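You operate a simulated robot arm through the tools that you are given. There is no shell and no other tool. Be economical: measure what you need, move in short steps, check, and stop when the job is done.

You are at the controls of a simulated robot arm. One attempt, no reset.

TASK
Blank D7 is too hard: damp it under the hood with the wet yellow rag, then gauge it.
Fine: wet the rag in the red basin beside the hood; wait till the blank darkens; it must read 100 to 200 kPa on the yellow gauge; leave it there, arm up, hood open.

It is judged by the outcome, as a careful person would: the job done as asked, and still so three seconds after it is handed in. It fails if anything else is knocked over, pushed out of place, dropped, spilled or broken.

THE ROBOT
A 7-joint arm with a three-finger gripper on a trunk, on a base that drives. Base frame: it is fixed to the floor where the robot stands at the start and does not move with it; the origin is under the middle of the robot, x ahead of it, y to its left, z up. Readings come in mm, rad, newtons and seconds.
With the tool pointing down near the work surface it reaches from about 100 to 860 mm from the robot's upright axis, wherever it stands. Its first joint turns from -2.897 to 2.897 rad. Places, roughly: black knob of the yellow gauge [800, 300, 900]; clear hood [600, -100, 1000]; fan knob [800, -700, 900]; nest of the yellow gauge [600, 400, 900]; plaster floor of the grey tray [600, -100, 900]; small red basin [800, -400, 900]; yellow gauge [700, 400, 900]. Payload 2.94 kg.
Tool frame: the origin (TCP) lies between the finger pads and is the grasp point; the fingertips stand 30 mm ahead of it; z points along the fingers, y is the line along which they close. Largest opening 132 mm; the body of the gripper starts 107 mm behind the TCP.
Orientation is that of the tool frame in the base frame, as a unit quaternion [w, x, y, z]. With the fingers straight down and closing along the base's y, the tool's x points along the base's -x, its y along +y and its z along -z.

THE INTERFACE
- The arm moves only by the tool send_rows. Its argument "plan" is text: rows parted by semicolons, each of 7 numbers parted by spaces: the turn, a rotation vector about the base's x, y, z in rad, then the shift along the base's x, y, z in mm, then the gripper command, from -1 (shut) to 1 (fully open), values between in proportion. In form: wx wy wz dx dy dz jaw; .... A call has 1 to 12 rows; each row shifts and turns the commanded pose from where the row before left it. Rows are played at 5 a second. More than 50 mm and 0.15 rad between two rows, or a gripper value outside its range, and nothing of the call is played. Where a pose cannot be reached the arm comes as near as it can. A force on the tool above 90 N (or 10 N above the force at the start of the call, whichever is more), or a blocked arm, ends the call early, and 0.2 s more pass. Each finger halts on what it meets, pressing with about 27 N; the grip force reading is that of the motor and also rises with nothing between the fingers. The clock runs only during rows and for 0.2 s after the last one: add rows that do not move to give the fingers time. The reply holds the time, the measured pose of the TCP, the force on the tool along the base axes, the opening and the grip force, in the units named above and with some noise, with the torque about the TCP (base axes, N m) and any sound that the robot's microphone picked up.
- Cameras (640 x 400 px; columns grow to the right, rows downward): "scene" is now at [50.8, 201.1, 1915.2]; the picture's right is [0.07, -1.00, 0.00], its down [-0.85, -0.06, -0.53] and it looks along [0.53, 0.04, -0.85] (base axes); focal length 294 px, centre (320, 200). "wrist" rides on the gripper at [72, 3, -144] in the tool frame; the picture's right is [-0.04, 1.00, 0.00], its down [-0.88, -0.04, -0.48] and it looks along [-0.48, -0.02, 0.88] (tool axes); focal length 256 px, centre (320, 200). There is no depth. A picture from a camera that has moved, and an enlarged one, comes with that camera's place and axes in the base frame and with its lens. The place of the scene camera against the robot may be out by one fixed shift of up to 18 mm in any direction.
- camera(camera): a new picture of that camera. The clock stands still meanwhile.
- slide_trunk(by): slides the trunk up (or, below 0, down) by that many mm; the arm and the scene camera ride with it, the base frame stays. It gives what a move gives, with no picture.
- steer(legs): drives the robot by 1 to 6 legs, each [ahead, left, turn to the left] in mm, mm and rad, along the robot's own axes; the way and the turn of a leg run together, so that a leg with both is an arc; at most 1500 mm and 3.142 rad a leg. The arm and the cameras ride along, it lands a little off, and it stops where it bumps. It gives what a move gives.
- pan_tilt(pan, tilt): turns the head with the scene camera to pan (to the left, within 2.496 rad either way) and tilt (down, from -0.506 to 1.204), counted from straight ahead of the robot. It gives what a move gives.
- close_up(camera, box): a new picture of the part [left, top, right, bottom] of that camera's present view, enlarged. The clock stands still meanwhile.
- hand_in(): hands the job in; it is judged then, once.

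Go step by step. Nothing tells you exact positions but the pictures and the camera data: compare them with the known pose of the tool, close in by small moves and look again before you grip or let go. The budget is 120 turns and 82 pictures, counting those below and the enlarged ones. Unless the task says otherwise, let go and move clear before handing in, and close with one line.

The tools are called by a JSON object that holds its "name" and its "arguments". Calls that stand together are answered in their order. send_rows: Moves the arm, as the interface text tells. Its arguments: {"type":"object","properties":{"plan":{"type":"string"}},"required":["plan"]} The other tools are called the same way: slide_trunk (by) slides the trunk up or down; steer (legs) drives the base; pan_tilt (pan, tilt) turns the head that bears the scene camera; camera (camera) takes a picture; close_up (camera, box) takes an enlarged picture of a part of a camera's view; hand_in () hands the job in.

At the start:

```text
clock: 0.0
tcp_pos: [537.1, -10.7, 1402.5]
tcp_rot: [0.0, 0.0, 1.0, 0.0]
ft_force: [-0.4, -0.1, 0.3]
moment: [-0.02, -0.03, 0.0]
finger_gap: 132.4
finger_force: 0.1
trunk travel left (down, up): [-425.0, 115.0]
robot x, y, heading: [-1.0, 2.5, -0.0]
head pan, tilt: [0.073, 1.016]
```

scene: 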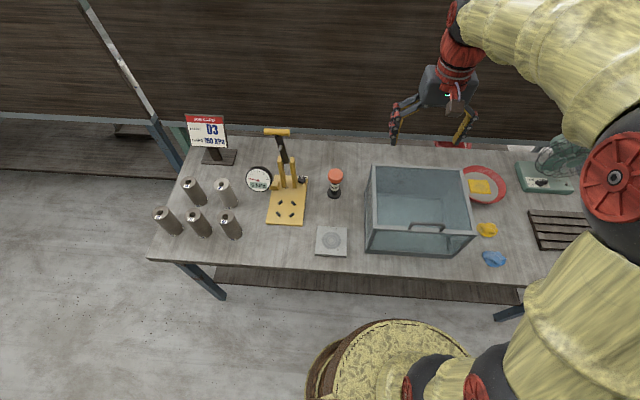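
wrist: 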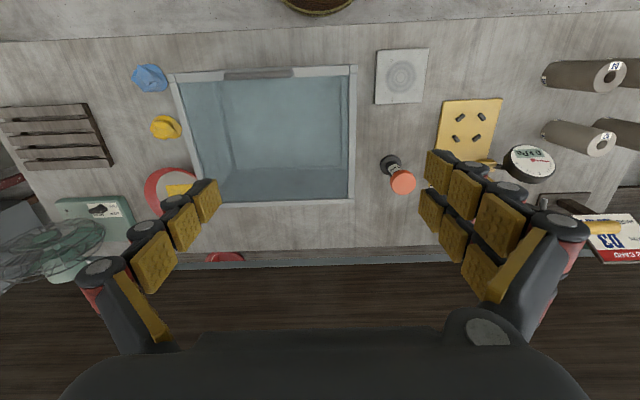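

I see the table with blanks on the left, the yellow gauge, the clear hood, rags, the basin and the fan. I'll zoom in to read labels and details.

{"name": "close_up", "arguments": {"camera": "scene", "box": [140, 100, 350, 260]}}

{"name": "close_up", "arguments": {"camera": "scene", "box": [350, 130, 610, 290]}}

{"name": "close_up", "arguments": {"camera": "wrist", "box": [400, 40, 640, 190]}}

```text
2.50 times, centred on (245, 180) of scene
camera zoom: at [50.8, 201.1, 1915.2], right [0.07, -1.0, 0.0], down [-0.85, -0.06, -0.53], along [0.53, 0.04, -0.85], focal length 736 px, centre (508, 250)
```

zoom: 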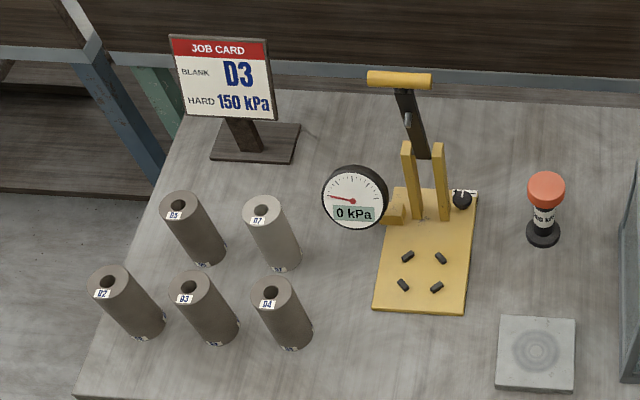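

```text
2.46 times, centred on (480, 210) of scene
camera zoom: at [50.8, 201.1, 1915.2], right [0.07, -1.0, 0.0], down [-0.85, -0.06, -0.53], along [0.53, 0.04, -0.85], focal length 725 px, centre (-74, 175)
```

zoom: 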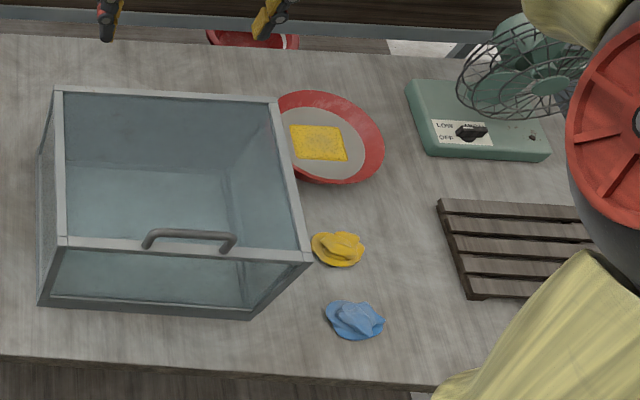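

```text
2.67 times, centred on (520, 115) of wrist
camera zoom: at [465.1, -7.6, 1546.4], right [0.04, 1.0, 0.0], down [0.88, -0.04, 0.48], along [0.48, -0.02, -0.88], focal length 683 px, centre (-213, 427)
```

zoom: 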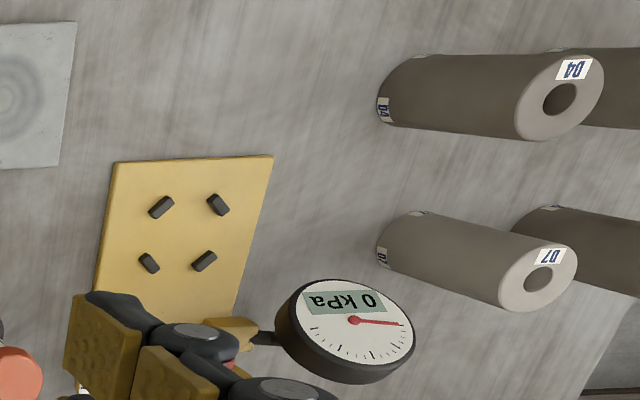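

The pale blank in the second column of the back row is D7. I need a better view of how the hood opens, so I'll lower the trunk a bit and look from a lower angle.

{"name": "slide_trunk", "arguments": {"by": -200}}

{"name": "pan_tilt", "arguments": {"pan": -0.15, "tilt": 0.85}}

{"name": "camera", "arguments": {"camera": "scene"}}

{"name": "close_up", "arguments": {"camera": "wrist", "box": [100, 0, 420, 200]}}

```text
clock: 2.2
tcp_pos: [537.2, -11.7, 1203.8]
tcp_rot: [-0.001, 0.0, 1.0, 0.0]
ft_force: [0.7, -0.2, 0.6]
moment: [0.0, 0.01, 0.02]
finger_gap: 131.8
finger_force: 0.1
trunk travel left (down, up): [-225.0, 315.0]
robot x, y, heading: [-2.5, -0.5, -0.002]
head pan, tilt: [0.073, 1.016]
```

```text
clock: 2.9
tcp_pos: [537.4, -11.8, 1204.4]
tcp_rot: [0.0, 0.001, 1.0, 0.001]
ft_force: [-0.2, 0.1, -0.1]
moment: [0.01, 0.02, 0.02]
finger_gap: 131.9
finger_force: 0.0
trunk travel left (down, up): [-225.0, 315.0]
robot x, y, heading: [0.6, -1.0, -0.001]
head pan, tilt: [-0.15, 0.85]
```

```text
76 pictures are left
camera scene: at [59.5, 184.4, 1727.3], right [-0.15, -0.99, 0.0], down [-0.74, 0.11, -0.66], along [0.65, -0.1, -0.75], focal length 294 px, centre (320, 200)
```

scene: 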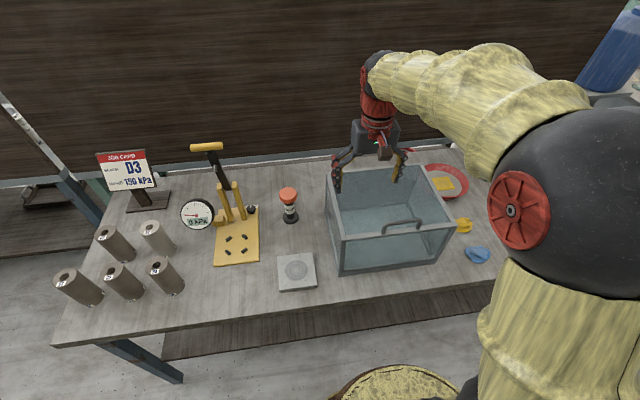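

```text
2.00 times, centred on (260, 100) of wrist
camera zoom: at [465.1, -7.6, 1346.4], right [0.04, 1.0, 0.0], down [0.88, -0.04, 0.48], along [0.48, -0.02, -0.88], focal length 512 px, centre (440, 400)
```

zoom: 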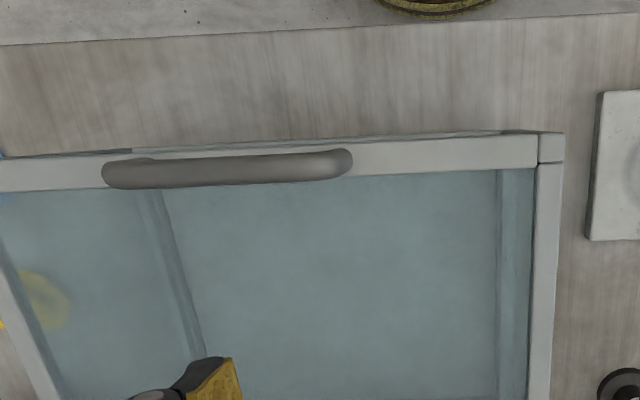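

The hood is a clear framed box with a bar handle at its front top edge. I'll move the arm to the right to inspect the basin and rags with the wrist camera.

{"name": "send_rows", "arguments": {"plan": "0 0 0 20 -50 0 1;0 0 0 20 -50 0 1;0 0 0 10 -50 0 1;0 0 0 10 -50 0 1;0 0 0 0 -50 0 1;0 0 0 0 -50 0 1;0 0 0 0 -30 0 1"}}

{"name": "camera", "arguments": {"camera": "wrist"}}

{"name": "camera", "arguments": {"camera": "scene"}}

```text
refused: row 1 steps farther than a row can; nothing moved
```

```text
74 pictures are left
camera wrist: at [465.1, -7.6, 1346.4], right [0.04, 1.0, 0.0], down [0.88, -0.04, 0.48], along [0.48, -0.02, -0.88], focal length 256 px, centre (320, 200)
```

wrist: 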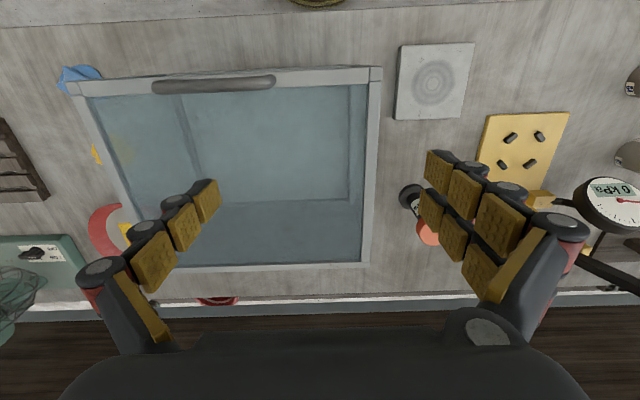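

```text
73 pictures are left
camera scene: at [59.5, 184.4, 1727.3], right [-0.15, -0.99, 0.0], down [-0.74, 0.11, -0.66], along [0.65, -0.1, -0.75], focal length 294 px, centre (320, 200)
```

scene: 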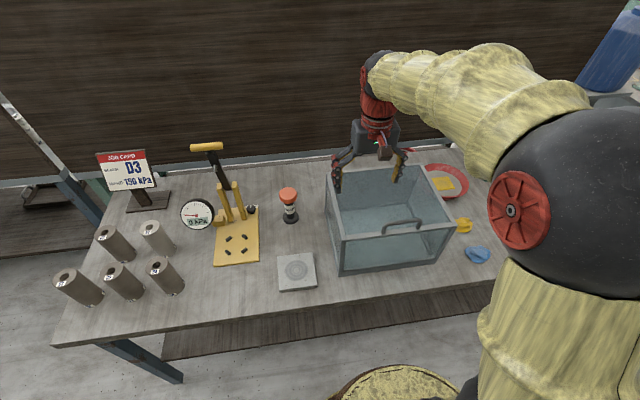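

Hood top is about z≈1060, spanning y≈-276..52, with the handle at about (480,-108). Now move over the basin side in smaller steps.

{"name": "send_rows", "arguments": {"plan": "0 0 0 15 -45 0 1;0 0 0 15 -45 0 1;0 0 0 15 -45 0 1;0 0 0 15 -45 0 1;0 0 0 0 -48 0 1;0 0 0 0 -48 0 1;0 0 0 0 -48 0 1;0 0 0 0 -20 0 1"}}

{"name": "camera", "arguments": {"camera": "wrist"}}

```text
clock: 4.7
tcp_pos: [594.8, -355.9, 1201.0]
tcp_rot: [0.0, 0.0, 1.0, -0.001]
ft_force: [0.1, 0.1, 0.3]
moment: [0.02, 0.0, 0.0]
finger_gap: 132.0
finger_force: 0.0
trunk travel left (down, up): [-225.0, 315.0]
robot x, y, heading: [-0.9, 1.7, 0.001]
head pan, tilt: [-0.15, 0.85]
```

```text
72 pictures are left
camera wrist: at [523.8, -353.4, 1344.4], right [0.04, 1.0, 0.0], down [0.88, -0.04, 0.48], along [0.47, -0.02, -0.88], focal length 256 px, centre (320, 200)
```

wrist: 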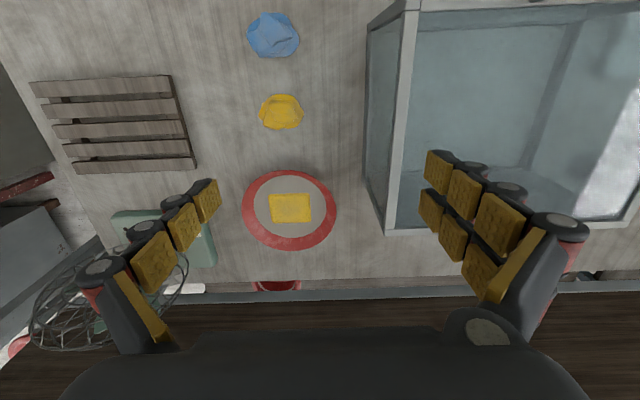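

{"name": "close_up", "arguments": {"camera": "wrist", "box": [220, 0, 380, 260]}}

{"name": "close_up", "arguments": {"camera": "wrist", "box": [360, 0, 640, 240]}}

```text
1.54 times, centred on (300, 130) of wrist
camera zoom: at [523.8, -353.4, 1344.4], right [0.04, 1.0, 0.0], down [0.88, -0.04, 0.48], along [0.47, -0.02, -0.88], focal length 394 px, centre (351, 308)
```

zoom: 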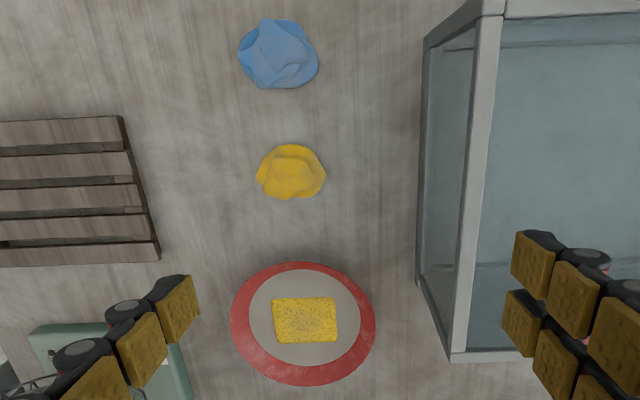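

```text
1.67 times, centred on (500, 120) of wrist
camera zoom: at [523.8, -353.4, 1344.4], right [0.04, 1.0, 0.0], down [0.88, -0.04, 0.48], along [0.47, -0.02, -0.88], focal length 427 px, centre (20, 333)
```

zoom: 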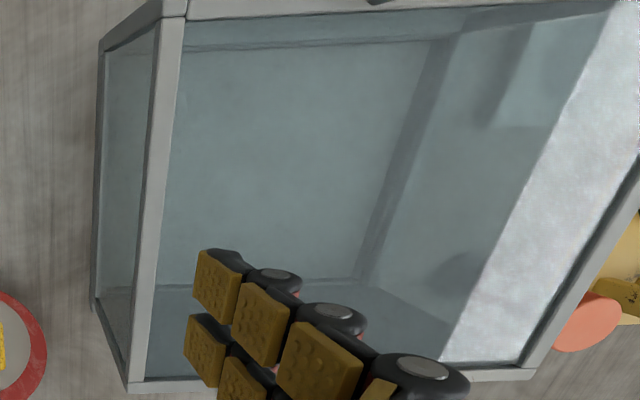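

Rag at about (606,-430), table z≈835, basin at about (807,-432). I'll first try the hood: move over the handle while turning the gripper 90° so the fingers close along x.

{"name": "send_rows", "arguments": {"plan": "0 0 0.143 -10 23 0 1;0 0 0.143 -10 23 0 1;0 0 0.143 -10 23 0 1;0 0 0.143 -10 23 0 1;0 0 0.143 -10 23 0 1;0 0 0.143 -10 23 0 1;0 0 0.143 -10 23 0 1;0 0 0.143 -10 23 0 1;0 0 0.143 -10 23 0 1;0 0 0.143 -10 23 0 1;0 0 0.141 -14 18 0 1;0 0 0 0 0 0 0.3"}}

{"name": "camera", "arguments": {"camera": "wrist"}}

{"name": "camera", "arguments": {"camera": "scene"}}

```text
clock: 7.3
tcp_pos: [484.2, -108.5, 1202.5]
tcp_rot: [-0.001, 0.707, -0.707, 0.0]
ft_force: [0.8, 0.5, -1.3]
moment: [-0.04, -0.02, 0.0]
finger_gap: 106.1
finger_force: 2.3
trunk travel left (down, up): [-225.0, 315.0]
robot x, y, heading: [2.1, 1.0, 0.003]
head pan, tilt: [-0.15, 0.85]
```

```text
69 pictures are left
camera wrist: at [480.9, -179.7, 1346.0], right [-1.0, 0.04, 0.0], down [0.04, 0.88, 0.48], along [0.02, 0.48, -0.88], focal length 256 px, centre (320, 200)
```

wrist: 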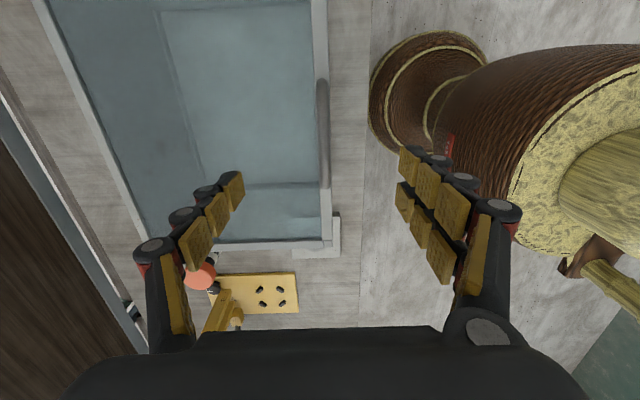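

```text
68 pictures are left
camera scene: at [59.3, 184.3, 1727.3], right [-0.15, -0.99, 0.0], down [-0.74, 0.11, -0.66], along [0.65, -0.1, -0.75], focal length 294 px, centre (320, 200)
```

scene: 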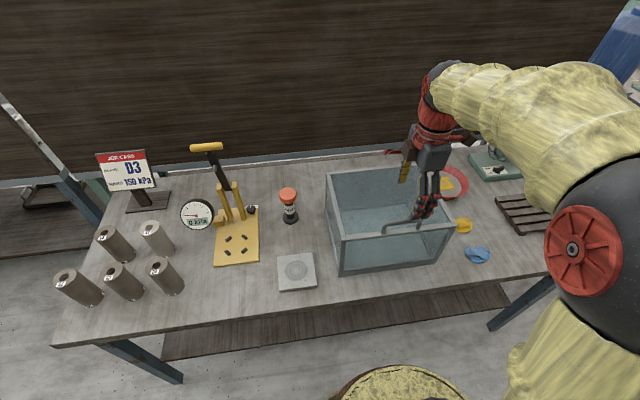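

Handle bar: x≈480, y from -164 to -51, z≈1083. I'll descend on it with half-open fingers and grip.

{"name": "send_rows", "arguments": {"plan": "0 0 0 -3 0 -40 -0.1;0 0 0 0 0 -40 -0.1;0 0 0 0 0 -20 -0.1;0 0 0 0 0 0 -0.1"}}

{"name": "camera", "arguments": {"camera": "wrist"}}

```text
clock: 8.3
tcp_pos: [478.8, -108.5, 1104.2]
tcp_rot: [0.0, 0.707, -0.707, 0.0]
ft_force: [-0.4, 0.4, 0.6]
moment: [0.04, 0.0, -0.02]
finger_gap: 59.6
finger_force: 0.1
trunk travel left (down, up): [-225.0, 315.0]
robot x, y, heading: [-0.8, -3.2, 0.001]
head pan, tilt: [-0.15, 0.85]
```

```text
67 pictures are left
camera wrist: at [475.7, -179.9, 1245.6], right [-1.0, 0.04, 0.0], down [0.04, 0.88, 0.48], along [0.02, 0.48, -0.88], focal length 256 px, centre (320, 200)
```

wrist: 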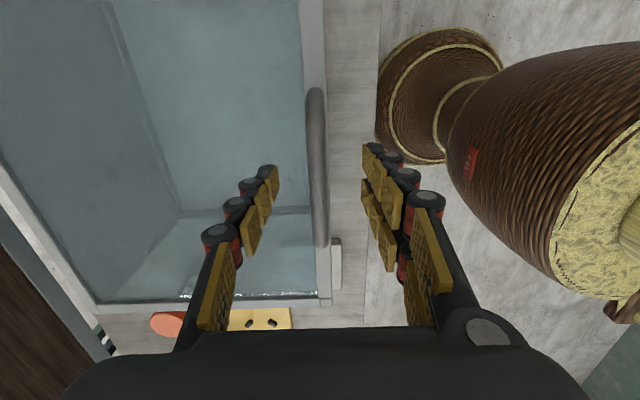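

The handle sits between the fingers; lower a little and close.

{"name": "send_rows", "arguments": {"plan": "0 0 0 0 0 -10 -0.1;0 0 0 0 0 0 -1;0 0 0 0 0 0 -1;0 0 0 0 0 0 -1;0 0 0 0 0 0 -1;0 0 0 0 0 0 -1"}}

{"name": "camera", "arguments": {"camera": "wrist"}}

```text
clock: 9.7
tcp_pos: [478.3, -108.1, 1093.0]
tcp_rot: [0.001, 0.708, -0.707, 0.0]
ft_force: [4.3, -0.4, 0.5]
moment: [0.0, 0.08, 0.12]
finger_gap: 9.7
finger_force: 29.5
trunk travel left (down, up): [-225.0, 315.0]
robot x, y, heading: [0.6, -3.3, -0.002]
head pan, tilt: [-0.15, 0.85]
```

```text
66 pictures are left
camera wrist: at [476.4, -179.9, 1236.3], right [-1.0, 0.04, 0.0], down [0.04, 0.88, 0.48], along [0.02, 0.48, -0.88], focal length 256 px, centre (320, 200)
```

wrist: 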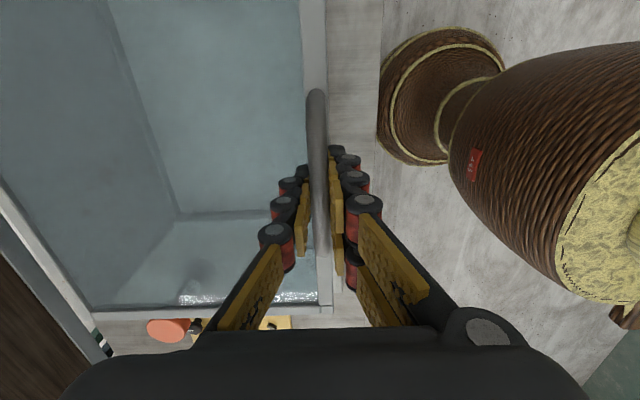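

Gripped (9.7 mm bar). Now lift gently to feel how the hood moves.

{"name": "send_rows", "arguments": {"plan": "0 0 0 0 0 8 -1;0 0 0 0 0 8 -1;0 0 0 0 0 8 -1;0 0 0 0 0 0 -1"}}

{"name": "camera", "arguments": {"camera": "scene"}}

```text
clock: 10.6
tcp_pos: [492.0, -108.4, 1110.7]
tcp_rot: [-0.001, 0.708, -0.706, 0.001]
ft_force: [51.3, -5.8, -49.8]
moment: [0.28, 0.18, -0.07]
finger_gap: 9.4
finger_force: 37.3
trunk travel left (down, up): [-225.0, 315.0]
robot x, y, heading: [-0.0, -4.2, 0.002]
head pan, tilt: [-0.15, 0.85]
stopped in row 4: the force on the tool passed its limit at 91 N (the readings are from after the stop); the commanded pose is now the measured one
```

```text
65 pictures are left
camera scene: at [71.5, 181.9, 1726.9], right [-0.15, -0.99, 0.0], down [-0.75, 0.11, -0.65], along [0.65, -0.1, -0.76], focal length 294 px, centre (320, 200)
```

scene: 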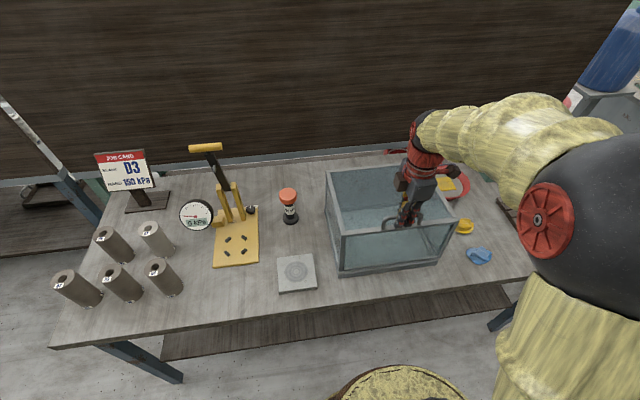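

The handle moved 14 mm in +x and 18 mm up: the hood hinges at its rear bottom edge (about x≈733, z≈885). I'll follow that arc with the tool tilting along.

{"name": "send_rows", "arguments": {"plan": "0 0.05 0 12.3 0 11.6 -1;0 0.055 0 12.3 0 11.6 -1;0 0.03 0 13.5 0 11 -1;0 0.033 0 13.5 0 11 -1;0 0.03 0 14.2 0 9 -1;0 0.033 0 14.3 0 9 -1;0 0.063 0 30.6 0 15.6 -1;0 0.063 0 32 0 12.2 -1;0 0 0 0 0 0 -1"}}

{"name": "camera", "arguments": {"camera": "scene"}}

```text
clock: 12.6
tcp_pos: [630.3, -107.9, 1203.1]
tcp_rot: [0.125, 0.697, -0.695, -0.125]
ft_force: [17.0, -1.3, -49.2]
moment: [0.18, 0.15, -0.51]
finger_gap: 9.1
finger_force: 36.7
trunk travel left (down, up): [-225.0, 315.0]
robot x, y, heading: [0.6, -1.7, 0.005]
head pan, tilt: [-0.15, 0.85]
```

```text
64 pictures are left
camera scene: at [66.6, 182.5, 1727.1], right [-0.15, -0.99, 0.0], down [-0.75, 0.11, -0.66], along [0.65, -0.1, -0.75], focal length 294 px, centre (320, 200)
```

scene: 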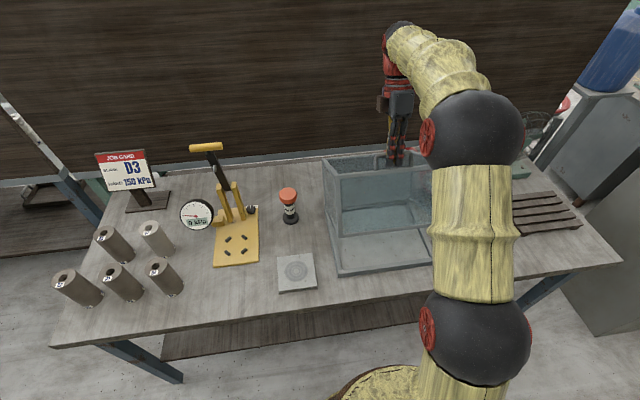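

{"name": "send_rows", "arguments": {"plan": "0 0.063 0 33 0 8.8 -1;0 0.063 0 33.8 0 5.4 -1;0 0.063 0 34.3 0 1.8 -1;0 0.063 0 34.2 0 -1.8 -1;0 0 0 0 0 0 -1"}}

{"name": "camera", "arguments": {"camera": "scene"}}

```text
clock: 13.8
tcp_pos: [681.5, -107.6, 1215.8]
tcp_rot: [0.166, 0.688, -0.687, -0.166]
ft_force: [-1.5, -10.8, 8.1]
moment: [0.14, -0.05, -0.37]
finger_gap: 9.0
finger_force: 36.7
out of reach, approached as far as the arm can: row 2, 3, 4
trunk travel left (down, up): [-225.0, 315.0]
robot x, y, heading: [1.2, 0.1, 0.006]
head pan, tilt: [-0.15, 0.85]
```

```text
63 pictures are left
camera scene: at [59.2, 181.9, 1727.8], right [-0.15, -0.99, 0.0], down [-0.74, 0.11, -0.66], along [0.65, -0.1, -0.75], focal length 294 px, centre (320, 200)
```

scene: 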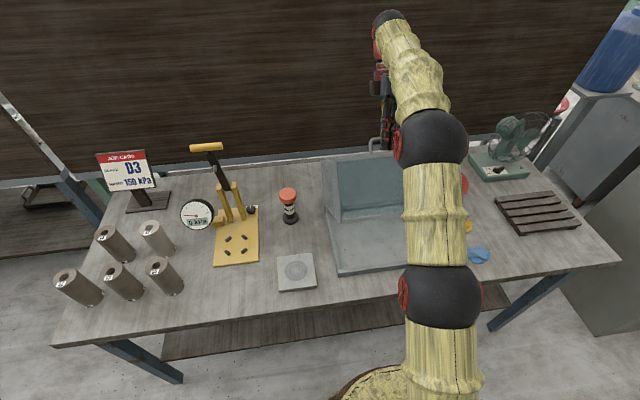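

{"name": "camera", "arguments": {"camera": "wrist"}}

{"name": "close_up", "arguments": {"camera": "scene", "box": [310, 60, 510, 290]}}

```text
62 pictures are left
camera wrist: at [743.9, -179.5, 1344.8], right [-0.89, 0.04, 0.46], down [0.25, 0.88, 0.41], along [-0.38, 0.47, -0.79], focal length 256 px, centre (320, 200)
```

wrist: 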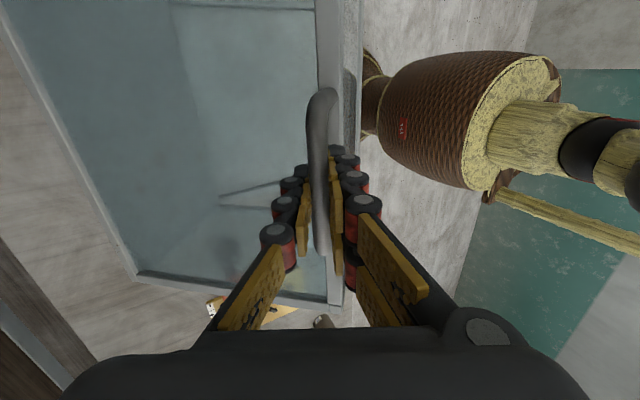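

```text
1.74 times, centred on (410, 175) of scene
camera zoom: at [59.2, 181.9, 1727.8], right [-0.15, -0.99, 0.0], down [-0.74, 0.11, -0.66], along [0.65, -0.1, -0.75], focal length 512 px, centre (164, 244)
```

zoom: 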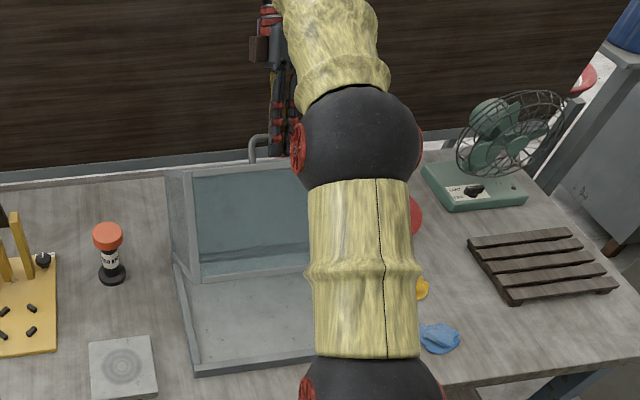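

The hood is held at about 43° open and close to balance; the arm can't reach farther at this tilt. The path here is nearly horizontal, so I'll drive the base ahead a little.

{"name": "steer", "arguments": {"legs": [[40, 0, 0]]}}

```text
clock: 14.7
tcp_pos: [717.7, -107.8, 1221.5]
tcp_rot: [0.164, 0.688, -0.688, -0.163]
ft_force: [-4.8, -15.2, 59.9]
moment: [-0.24, -0.01, -0.25]
finger_gap: 9.1
finger_force: 36.4
trunk travel left (down, up): [-225.0, 315.0]
robot x, y, heading: [41.8, -0.4, 0.003]
head pan, tilt: [-0.15, 0.85]
```

{"name": "send_rows", "arguments": {"plan": "0 0 0 0 0 3 -1;0 0 0 0 0 0 -1"}}

```text
clock: 15.3
tcp_pos: [720.1, -106.7, 1220.5]
tcp_rot: [-0.164, -0.687, 0.689, 0.162]
ft_force: [-0.8, -6.8, 13.2]
moment: [-0.39, -0.1, -0.21]
finger_gap: 9.1
finger_force: 37.2
trunk travel left (down, up): [-225.0, 315.0]
robot x, y, heading: [46.6, -1.9, 0.005]
head pan, tilt: [-0.15, 0.85]
```

{"name": "steer", "arguments": {"legs": [[45, 0, 0]]}}

{"name": "send_rows", "arguments": {"plan": "0 0 0 0 0 0 -1"}}

{"name": "camera", "arguments": {"camera": "scene"}}

```text
clock: 16.2
tcp_pos: [764.7, -107.3, 1223.3]
tcp_rot: [0.164, 0.688, -0.687, -0.163]
ft_force: [2.0, -12.3, 25.3]
moment: [-0.14, -0.14, -0.42]
finger_gap: 9.1
finger_force: 36.4
trunk travel left (down, up): [-225.0, 315.0]
robot x, y, heading: [87.3, -1.4, -0.002]
head pan, tilt: [-0.15, 0.85]
```

```text
clock: 16.6
tcp_pos: [765.8, -106.6, 1223.0]
tcp_rot: [-0.164, -0.688, 0.688, 0.161]
ft_force: [1.2, -3.9, 7.5]
moment: [0.17, -0.08, -0.53]
finger_gap: 9.4
finger_force: 36.5
trunk travel left (down, up): [-225.0, 315.0]
robot x, y, heading: [84.1, -3.2, 0.005]
head pan, tilt: [-0.15, 0.85]
```

```text
60 pictures are left
camera scene: at [145.7, 182.9, 1727.3], right [-0.15, -0.99, 0.0], down [-0.74, 0.11, -0.66], along [0.65, -0.1, -0.75], focal length 294 px, centre (320, 200)
```

scene: 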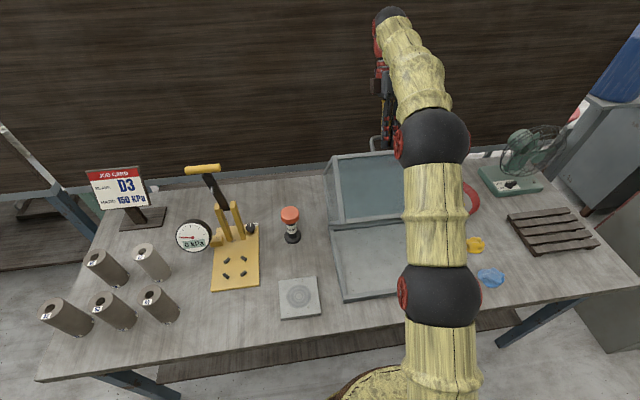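

{"name": "steer", "arguments": {"legs": [[40, 0, 0]]}}

{"name": "send_rows", "arguments": {"plan": "0 0 0 0 0 -4 -1;0 0 0 0 0 0 -1"}}

{"name": "steer", "arguments": {"legs": [[40, 0, 0]]}}

{"name": "send_rows", "arguments": {"plan": "0 0 0 0 0 -8 -1;0 0 0 0 0 0 -1"}}

{"name": "camera", "arguments": {"camera": "scene"}}

```text
clock: 17.5
tcp_pos: [808.2, -107.2, 1217.9]
tcp_rot: [-0.165, -0.688, 0.688, 0.164]
ft_force: [-3.2, -0.6, -25.9]
moment: [0.02, -0.03, -0.64]
finger_gap: 9.0
finger_force: 36.3
trunk travel left (down, up): [-225.0, 315.0]
robot x, y, heading: [125.6, -0.1, -0.004]
head pan, tilt: [-0.15, 0.85]
```

```text
clock: 18.1
tcp_pos: [805.4, -107.2, 1217.9]
tcp_rot: [-0.165, -0.687, 0.689, 0.162]
ft_force: [5.5, -2.1, 22.6]
moment: [0.76, -0.05, -0.76]
finger_gap: 9.3
finger_force: 36.7
trunk travel left (down, up): [-225.0, 315.0]
robot x, y, heading: [126.8, -1.8, 0.005]
head pan, tilt: [-0.15, 0.85]
```

```text
clock: 19.0
tcp_pos: [847.3, -106.2, 1208.9]
tcp_rot: [0.167, 0.688, -0.686, -0.168]
ft_force: [-12.2, -1.8, -43.7]
moment: [-0.1, 0.02, -0.64]
finger_gap: 9.1
finger_force: 36.8
trunk travel left (down, up): [-225.0, 315.0]
robot x, y, heading: [168.2, 2.4, -0.002]
head pan, tilt: [-0.15, 0.85]
```

```text
clock: 19.6
tcp_pos: [845.4, -106.8, 1209.2]
tcp_rot: [-0.164, -0.688, 0.689, 0.162]
ft_force: [16.4, -3.5, 51.3]
moment: [0.29, -0.03, -0.63]
finger_gap: 8.7
finger_force: 36.6
trunk travel left (down, up): [-225.0, 315.0]
robot x, y, heading: [165.3, -2.1, 0.002]
head pan, tilt: [-0.15, 0.85]
```

```text
59 pictures are left
camera scene: at [224.6, 183.7, 1728.0], right [-0.15, -0.99, 0.0], down [-0.74, 0.11, -0.66], along [0.65, -0.1, -0.75], focal length 294 px, centre (320, 200)
```

scene: 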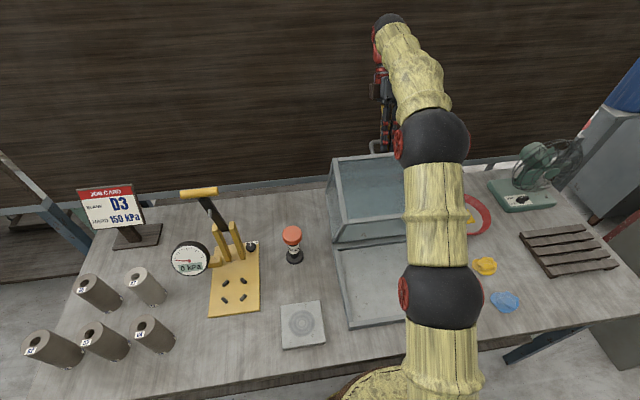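

The hood is about 71° open, past balance. I'll ease it further with the arm, reducing tilt to keep reach.

{"name": "send_rows", "arguments": {"plan": "0 -0.03 0 8 0 -1 -1;0 -0.04 0 12 0 -4 -1;0 -0.04 0 12 0 -5 -1;0 0 0 0 0 0 -1"}}

```text
clock: 20.6
tcp_pos: [877.5, -104.3, 1188.3]
tcp_rot: [-0.132, -0.694, 0.695, 0.131]
ft_force: [10.4, -3.8, 19.8]
moment: [-0.31, 0.0, -0.78]
finger_gap: 10.7
finger_force: 36.1
trunk travel left (down, up): [-225.0, 315.0]
robot x, y, heading: [169.2, -0.3, -0.003]
head pan, tilt: [-0.15, 0.85]
```

{"name": "send_rows", "arguments": {"plan": "0 -0.04 0 12.5 0 -6.5 -1;0 -0.04 0 12.5 0 -7 -1;0 -0.04 0 12 0 -7.5 -1;0 0 0 0 0 0 -1"}}

{"name": "camera", "arguments": {"camera": "wrist"}}

```text
clock: 21.6
tcp_pos: [914.7, -105.9, 1170.4]
tcp_rot: [-0.089, -0.701, 0.702, 0.087]
ft_force: [3.6, 2.6, 3.4]
moment: [-0.72, 0.04, -0.49]
finger_gap: 10.3
finger_force: 35.9
trunk travel left (down, up): [-225.0, 315.0]
robot x, y, heading: [163.7, 3.8, 0.002]
head pan, tilt: [-0.15, 0.85]
```

```text
58 pictures are left
camera wrist: at [947.5, -177.4, 1309.1], right [-0.97, 0.04, 0.25], down [0.15, 0.88, 0.45], along [-0.2, 0.47, -0.86], focal length 256 px, centre (320, 200)
```

wrist: 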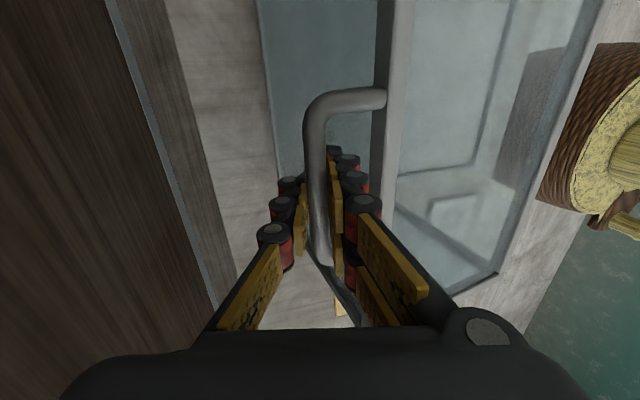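

{"name": "send_rows", "arguments": {"plan": "0 -0.04 0 11.5 0 -8 -1;0 -0.03 0 11 0 -8.5 -1;0 0 0 0 0 0 -1"}}

```text
clock: 22.4
tcp_pos: [937.9, -106.4, 1155.1]
tcp_rot: [0.063, 0.705, -0.704, -0.062]
ft_force: [7.5, 7.9, 9.2]
moment: [-0.14, 0.03, -0.6]
finger_gap: 10.4
finger_force: 35.9
trunk travel left (down, up): [-225.0, 315.0]
robot x, y, heading: [167.5, -0.6, 0.006]
head pan, tilt: [-0.15, 0.85]
```

{"name": "send_rows", "arguments": {"plan": "0 -0.03 0 11 0 -9 -1;0 -0.03 0 10.5 0 -9.5 -1;0 0 0 0 0 0 -1"}}

```text
clock: 23.2
tcp_pos: [957.0, -106.4, 1140.2]
tcp_rot: [-0.041, -0.706, 0.706, 0.04]
ft_force: [7.6, 6.6, 22.7]
moment: [-0.37, 0.05, -0.65]
finger_gap: 10.0
finger_force: 36.2
trunk travel left (down, up): [-225.0, 315.0]
robot x, y, heading: [164.3, 0.0, 0.002]
head pan, tilt: [-0.15, 0.85]
```

Past 90° with little force on the handle. I'll open the fingers slightly, keeping the bar between them, and see if the hood stays.

{"name": "send_rows", "arguments": {"plan": "0 0 0 0 0 0 -0.7;0 0 0 0 0 0 -0.6;0 0 0 0 0 0 -0.6"}}

{"name": "camera", "arguments": {"camera": "wrist"}}

```text
clock: 24.0
tcp_pos: [957.8, -107.6, 1136.9]
tcp_rot: [0.042, 0.706, -0.706, -0.042]
ft_force: [0.1, -0.3, 0.1]
moment: [0.01, 0.02, 0.0]
finger_gap: 26.5
finger_force: 0.1
trunk travel left (down, up): [-225.0, 315.0]
robot x, y, heading: [165.9, 1.1, 0.003]
head pan, tilt: [-0.15, 0.85]
```

```text
57 pictures are left
camera wrist: at [972.2, -178.3, 1279.6], right [-0.99, 0.04, 0.12], down [0.09, 0.88, 0.47], along [-0.08, 0.47, -0.88], focal length 256 px, centre (320, 200)
```

wrist: 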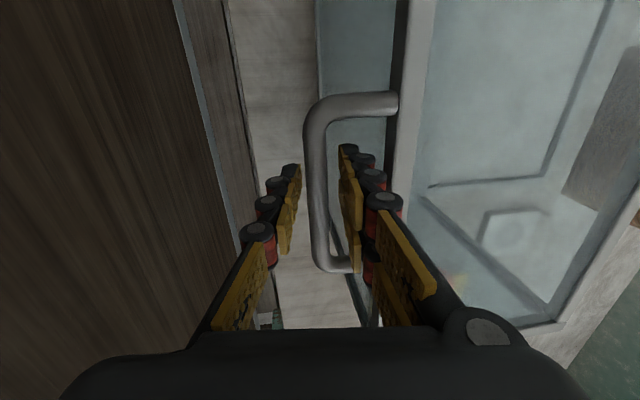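

The hood stays open by itself. Lift straight off the bar and back away.

{"name": "send_rows", "arguments": {"plan": "0 0 0 0 0 40 -0.6;0 0 0 0 0 45 -0.6;0 -0.06 0 0 0 45 -0.6;0 -0.06 0 -40 0 20 -0.6;0 0 0 -48 0 0 0;0 0 0 -48 0 0 0;0 0 0 -48 0 0 1;0 0 0 -48 0 0 1"}}

{"name": "steer", "arguments": {"legs": [[-160, 0, 0], [0, 350, 0]]}}

{"name": "camera", "arguments": {"camera": "scene"}}

```text
clock: 25.8
tcp_pos: [724.6, -106.3, 1285.9]
tcp_rot: [0.0, 0.708, -0.706, 0.002]
ft_force: [-0.3, -0.3, 0.0]
moment: [0.0, -0.03, 0.0]
finger_gap: 95.2
finger_force: 0.0
out of reach, approached as far as the arm can: row 3
trunk travel left (down, up): [-225.0, 315.0]
robot x, y, heading: [167.6, 1.2, 0.002]
head pan, tilt: [-0.15, 0.85]
```

```text
clock: 29.0
tcp_pos: [562.6, 235.9, 1285.3]
tcp_rot: [0.0, 0.709, -0.705, 0.001]
ft_force: [-0.1, 0.4, -0.5]
moment: [-0.03, 0.01, 0.02]
finger_gap: 132.1
finger_force: 0.0
trunk travel left (down, up): [-225.0, 315.0]
robot x, y, heading: [3.1, 335.3, 0.004]
head pan, tilt: [-0.15, 0.85]
```

```text
56 pictures are left
camera scene: at [63.2, 522.3, 1727.3], right [-0.14, -0.99, 0.0], down [-0.74, 0.11, -0.66], along [0.65, -0.09, -0.75], focal length 294 px, centre (320, 200)
```

scene: 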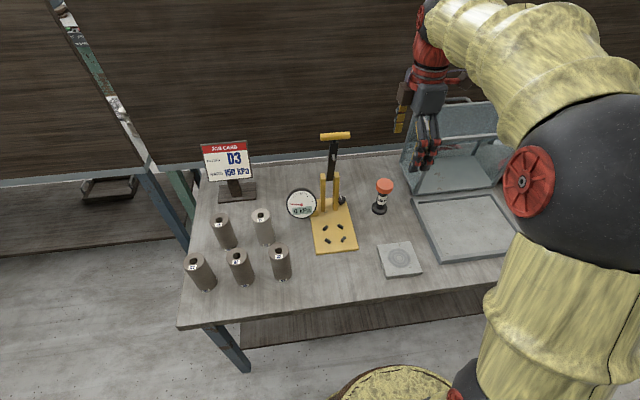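

Hood is open. Now move over D7 for a look with the wrist camera.

{"name": "send_rows", "arguments": {"plan": "0 0 0 5 45 0 1;0 0 0 5 45 0 1;0 0 0 5 45 0 1;0 0 0 5 45 0 1;0 0 0 5 45 0 1;0 0 0 5 45 -10 1;0 0 0 5 45 -10 1"}}

{"name": "camera", "arguments": {"camera": "wrist"}}

```text
clock: 30.6
tcp_pos: [598.6, 553.0, 1266.1]
tcp_rot: [0.0, 0.709, -0.706, 0.001]
ft_force: [-0.4, -0.3, -0.6]
moment: [0.0, 0.01, -0.03]
finger_gap: 131.8
finger_force: 0.0
trunk travel left (down, up): [-225.0, 315.0]
robot x, y, heading: [5.6, 340.9, 0.01]
head pan, tilt: [-0.15, 0.85]
```

```text
55 pictures are left
camera wrist: at [596.3, 481.5, 1408.0], right [-1.0, 0.04, 0.0], down [0.03, 0.88, 0.47], along [0.02, 0.47, -0.88], focal length 256 px, centre (320, 200)
```

wrist: 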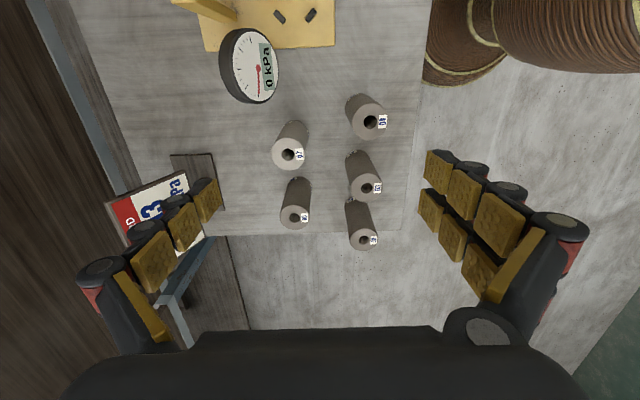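

D7's top is at about (658,617,982), height ≈150, Ø≈58. Move above it and check.

{"name": "send_rows", "arguments": {"plan": "0 0 0 30 32 0 1;0 0 0 30 32 0 1;0 0 0 0 0 -45 1;0 0 0 0 0 -45 1;0 0 0 0 0 -45 1;0 0 0 0 0 -45 1;0 0 0 0 0 0 1"}}

{"name": "camera", "arguments": {"camera": "wrist"}}

{"name": "close_up", "arguments": {"camera": "scene", "box": [170, 100, 370, 300]}}

```text
clock: 32.2
tcp_pos: [657.6, 614.5, 1085.3]
tcp_rot: [0.0, 0.709, -0.705, 0.001]
ft_force: [-0.3, -0.8, 0.1]
moment: [0.01, 0.01, -0.02]
finger_gap: 132.0
finger_force: 0.0
trunk travel left (down, up): [-225.0, 315.0]
robot x, y, heading: [3.8, 337.1, 0.004]
head pan, tilt: [-0.15, 0.85]
```

```text
54 pictures are left
camera wrist: at [655.1, 542.4, 1228.0], right [-1.0, 0.04, 0.0], down [0.03, 0.88, 0.47], along [0.02, 0.47, -0.88], focal length 256 px, centre (320, 200)
```

wrist: 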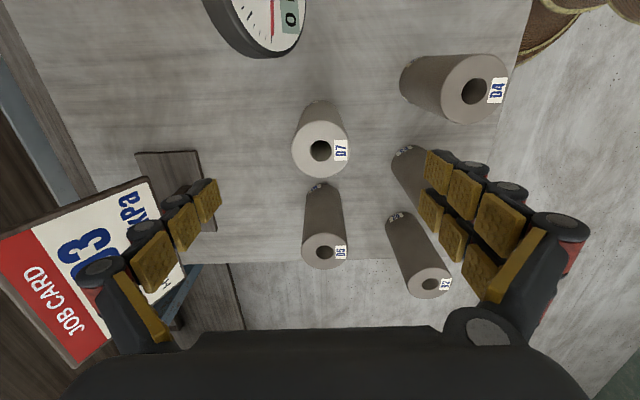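

```text
2.00 times, centred on (270, 200) of scene
camera zoom: at [63.5, 522.1, 1727.3], right [-0.14, -0.99, 0.0], down [-0.74, 0.11, -0.66], along [0.65, -0.09, -0.75], focal length 589 px, centre (420, 200)
```

zoom: 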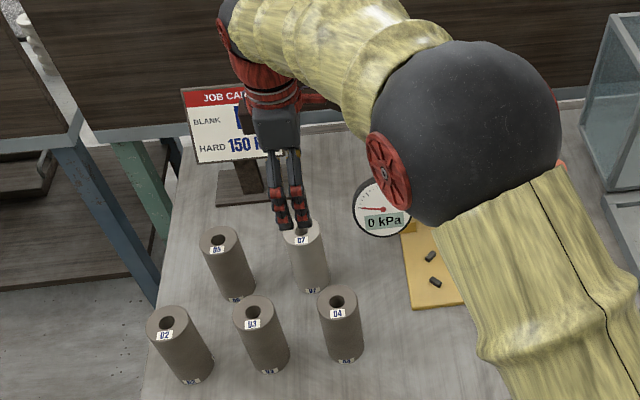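

Aligned. Descend to grip D7.

{"name": "send_rows", "arguments": {"plan": "0 0 0 1 3 -40 0.4;0 0 0 0 0 -45 0.4;0 0 0 0 0 -45 0.4;0 0 0 0 0 -13 0.4;0 0 0 0 0 0 -1;0 0 0 0 0 0 -1;0 0 0 0 0 0 -1;0 0 0 0 0 0 -1"}}

{"name": "camera", "arguments": {"camera": "wrist"}}

```text
clock: 34.0
tcp_pos: [657.2, 617.0, 940.9]
tcp_rot: [0.0, 0.709, -0.705, 0.001]
ft_force: [-1.9, -0.3, -0.5]
moment: [0.0, 0.07, 0.05]
finger_gap: 59.1
finger_force: 27.1
trunk travel left (down, up): [-225.0, 315.0]
robot x, y, heading: [1.1, 340.4, 0.005]
head pan, tilt: [-0.15, 0.85]
```

```text
52 pictures are left
camera wrist: at [656.3, 545.4, 1083.6], right [-1.0, 0.04, 0.0], down [0.03, 0.88, 0.47], along [0.02, 0.47, -0.88], focal length 256 px, centre (320, 200)
```

wrist: 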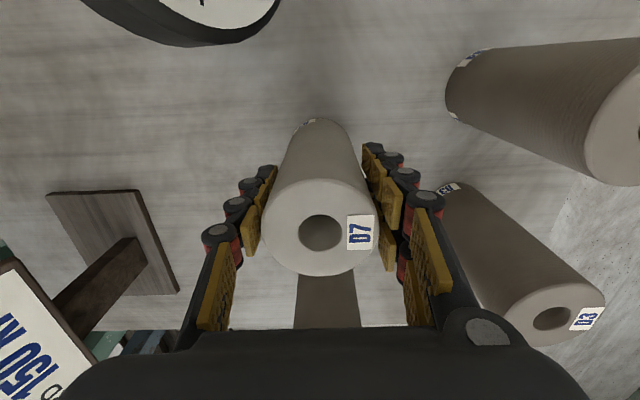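

D7 is gripped. Lift it well clear, retract slightly and move right.

{"name": "send_rows", "arguments": {"plan": "0 0 0 0 0 20 -1;0 0 0 0 0 45 -1;0 0 0 0 0 48 -1;0 0 0 0 0 48 -1;0 0 0 0 0 48 -1;0 0 0 -20 -20 40 -1;0 0 0 -20 -40 10 -1;0 0 0 -10 -45 0 -1;0 0 0 0 -48 0 -1;0 0 0 0 -48 0 -1;0 0 0 0 -48 0 -1;0 0 0 0 -25 0 -1"}}

{"name": "steer", "arguments": {"legs": [[0, -390, 0]]}}

{"name": "camera", "arguments": {"camera": "wrist"}}

{"name": "camera", "arguments": {"camera": "scene"}}

```text
clock: 36.6
tcp_pos: [609.0, 342.8, 1202.9]
tcp_rot: [-0.001, 0.709, -0.706, 0.0]
ft_force: [-0.4, 0.1, -5.3]
moment: [-0.02, 0.01, -0.02]
finger_gap: 59.0
finger_force: 27.0
trunk travel left (down, up): [-225.0, 315.0]
robot x, y, heading: [2.3, 339.8, 0.005]
head pan, tilt: [-0.15, 0.85]
```

```text
clock: 39.1
tcp_pos: [610.5, -57.5, 1202.4]
tcp_rot: [0.001, -0.707, 0.707, -0.001]
ft_force: [0.3, -0.6, -4.6]
moment: [-0.01, -0.02, 0.04]
finger_gap: 58.9
finger_force: 26.9
trunk travel left (down, up): [-225.0, 315.0]
robot x, y, heading: [6.0, -62.6, 0.001]
head pan, tilt: [-0.15, 0.85]
```

```text
51 pictures are left
camera wrist: at [608.3, -128.6, 1345.1], right [-1.0, 0.04, 0.0], down [0.04, 0.88, 0.47], along [0.02, 0.47, -0.88], focal length 256 px, centre (320, 200)
```

wrist: 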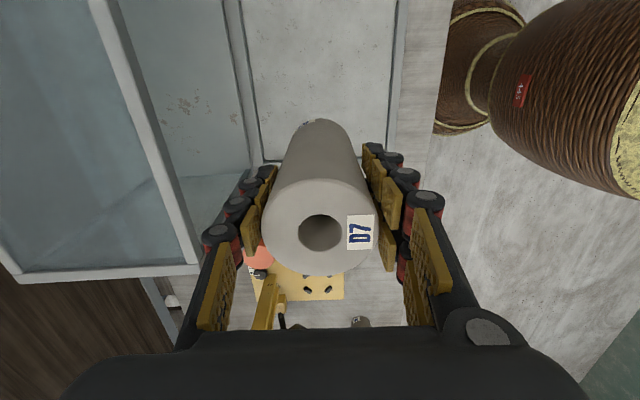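

```text
50 pictures are left
camera scene: at [66.3, 124.8, 1727.4], right [-0.15, -0.99, 0.0], down [-0.74, 0.11, -0.66], along [0.65, -0.1, -0.75], focal length 294 px, centre (320, 200)
```

scene: 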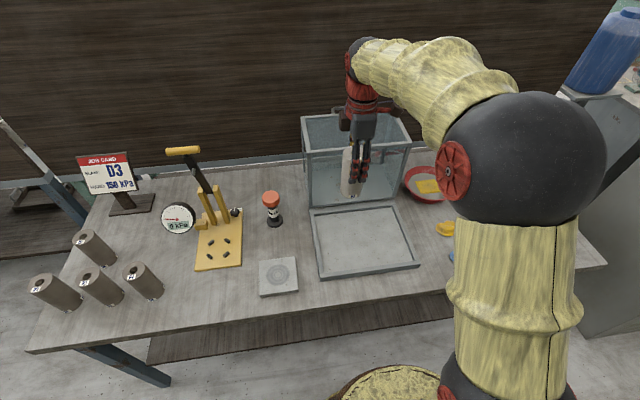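

D7 hangs over the tray at (610,-57). Lower it toward the plaster floor.

{"name": "send_rows", "arguments": {"plan": "0 0 0 -2 0 -45 -1;0 0 0 0 0 -45 -1;0 0 0 0 0 -45 -1;0 0 0 0 0 -45 -1;0 0 0 0 0 -30 -1;0 0 0 0 0 0 -1"}}

{"name": "close_up", "arguments": {"camera": "scene", "box": [260, 100, 460, 300]}}

```text
clock: 40.5
tcp_pos: [610.0, -56.6, 992.3]
tcp_rot: [0.0, -0.707, 0.707, -0.001]
ft_force: [-0.1, -0.2, -5.7]
moment: [-0.02, 0.03, 0.0]
finger_gap: 58.9
finger_force: 27.2
trunk travel left (down, up): [-225.0, 315.0]
robot x, y, heading: [7.3, -55.3, -0.001]
head pan, tilt: [-0.15, 0.85]
```

```text
2.00 times, centred on (360, 200) of scene
camera zoom: at [66.4, 125.3, 1727.3], right [-0.15, -0.99, 0.0], down [-0.74, 0.11, -0.66], along [0.65, -0.1, -0.75], focal length 589 px, centre (240, 200)
```

zoom: 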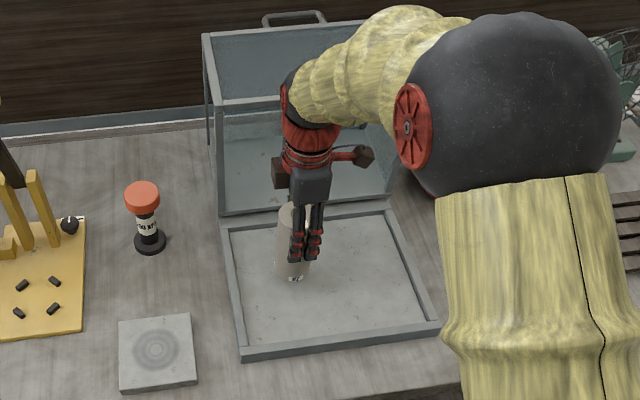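

{"name": "send_rows", "arguments": {"plan": "0 0 0 0 0 -8 -1;0 0 0 0 0 -6 -1;0 0 0 0 0 -4 -1;0 0 0 0 0 0 -1"}}

{"name": "send_rows", "arguments": {"plan": "0 0 0 0 0 -4 -1;0 0 0 0 0 0 -1"}}

{"name": "send_rows", "arguments": {"plan": "0 0 0 0 0 -4 -1;0 0 0 0 0 0 -1"}}

```text
clock: 41.5
tcp_pos: [609.0, -56.4, 974.4]
tcp_rot: [0.0, -0.707, 0.708, 0.0]
ft_force: [-1.3, 0.0, -5.7]
moment: [-0.05, 0.0, 0.0]
finger_gap: 59.0
finger_force: 26.7
trunk travel left (down, up): [-225.0, 315.0]
robot x, y, heading: [5.9, -57.0, -0.001]
head pan, tilt: [-0.15, 0.85]
```

```text
clock: 42.1
tcp_pos: [609.3, -56.9, 970.0]
tcp_rot: [-0.001, -0.706, 0.708, -0.001]
ft_force: [0.5, 0.4, -7.0]
moment: [0.02, 0.02, 0.04]
finger_gap: 58.9
finger_force: 26.7
trunk travel left (down, up): [-225.0, 315.0]
robot x, y, heading: [5.7, -61.5, -0.0]
head pan, tilt: [-0.15, 0.85]
```

```text
clock: 42.7
tcp_pos: [609.4, -56.5, 966.1]
tcp_rot: [0.0, -0.707, 0.708, -0.001]
ft_force: [-0.5, 0.4, -5.9]
moment: [-0.02, 0.05, -0.02]
finger_gap: 58.8
finger_force: 27.3
trunk travel left (down, up): [-225.0, 315.0]
robot x, y, heading: [2.6, -60.3, -0.001]
head pan, tilt: [-0.15, 0.85]
```

{"name": "send_rows", "arguments": {"plan": "0 0 0 0 0 -4 -1;0 0 0 0 0 0 -1"}}

{"name": "send_rows", "arguments": {"plan": "0 0 0 0 0 -3 -1;0 0 0 0 0 0 -1"}}

{"name": "send_rows", "arguments": {"plan": "0 0 0 0 0 -3 -1;0 0 0 0 0 0 -1"}}

```text
clock: 43.3
tcp_pos: [608.9, -56.8, 961.5]
tcp_rot: [0.0, -0.707, 0.707, -0.001]
ft_force: [-0.7, -0.6, -4.4]
moment: [-0.02, 0.0, -0.02]
finger_gap: 58.9
finger_force: 27.0
trunk travel left (down, up): [-225.0, 315.0]
robot x, y, heading: [10.0, -59.6, 0.003]
head pan, tilt: [-0.15, 0.85]
```

```text
clock: 43.9
tcp_pos: [609.6, -56.6, 960.9]
tcp_rot: [0.0, -0.707, 0.708, -0.001]
ft_force: [-0.6, -0.6, -5.1]
moment: [-0.02, -0.01, -0.01]
finger_gap: 59.1
finger_force: 27.0
trunk travel left (down, up): [-225.0, 315.0]
robot x, y, heading: [8.5, -60.6, -0.002]
head pan, tilt: [-0.15, 0.85]
```

```text
clock: 44.5
tcp_pos: [608.8, -58.6, 958.1]
tcp_rot: [0.001, -0.706, 0.708, -0.002]
ft_force: [-2.3, -0.4, 12.5]
moment: [-0.05, 0.36, -0.08]
finger_gap: 59.2
finger_force: 26.2
trunk travel left (down, up): [-225.0, 315.0]
robot x, y, heading: [4.2, -61.2, 0.003]
head pan, tilt: [-0.15, 0.85]
```

Contact felt at TCP z≈958 (tray floor about 17 mm above the table). Release and rise.

{"name": "send_rows", "arguments": {"plan": "0 0 0 0 0 1 -0.5;0 0 0 0 0 0 0.4;0 0 0 0 0 0 0.4;0 0 0 0 0 0 0.4;0 0 0 0 0 40 0.4;0 0 0 0 0 45 0.4;0 0 0 0 0 45 0.4;0 0 0 0 0 45 0.4;0 0 0 -30 -30 0 0.4;0 0 0 0 -45 0 1"}}

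{"name": "camera", "arguments": {"camera": "scene"}}

```text
clock: 46.7
tcp_pos: [578.9, -135.8, 1134.0]
tcp_rot: [-0.001, 0.707, -0.707, 0.0]
ft_force: [-0.1, -0.4, -0.2]
moment: [-0.01, -0.03, -0.03]
finger_gap: 118.1
finger_force: 0.0
trunk travel left (down, up): [-225.0, 315.0]
robot x, y, heading: [5.5, -60.6, 0.002]
head pan, tilt: [-0.15, 0.85]
```

```text
48 pictures are left
camera scene: at [65.7, 124.6, 1727.4], right [-0.15, -0.99, 0.0], down [-0.74, 0.11, -0.66], along [0.65, -0.1, -0.75], focal length 294 px, centre (320, 200)
```

scene: 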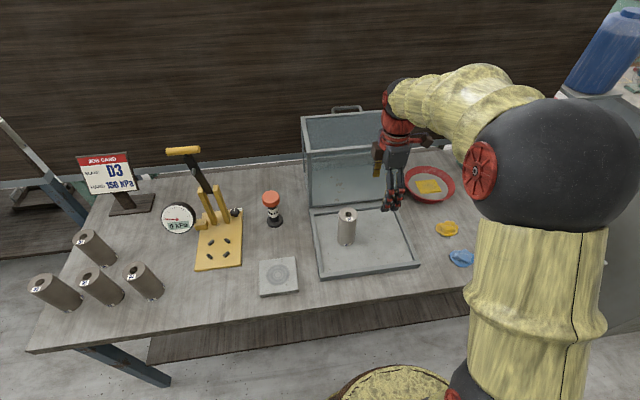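

D7 stands in the tray. Drive right to the rag.

{"name": "steer", "arguments": {"legs": [[0, -290, 0]]}}

{"name": "camera", "arguments": {"camera": "wrist"}}

```text
clock: 48.7
tcp_pos: [579.7, -421.9, 1134.0]
tcp_rot: [0.0, 0.707, -0.707, 0.001]
ft_force: [-0.7, 0.5, 0.0]
moment: [0.05, 0.0, -0.01]
finger_gap: 131.9
finger_force: 0.0
trunk travel left (down, up): [-225.0, 315.0]
robot x, y, heading: [4.7, -347.5, -0.001]
head pan, tilt: [-0.15, 0.85]
```

```text
47 pictures are left
camera wrist: at [576.7, -493.6, 1276.4], right [-1.0, 0.04, 0.0], down [0.04, 0.88, 0.47], along [0.02, 0.47, -0.88], focal length 256 px, centre (320, 200)
```

wrist: 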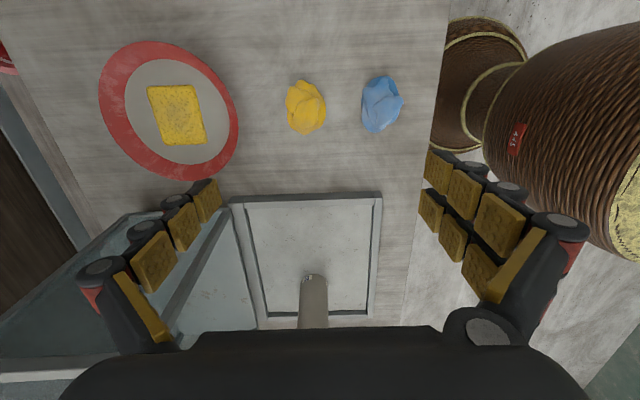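

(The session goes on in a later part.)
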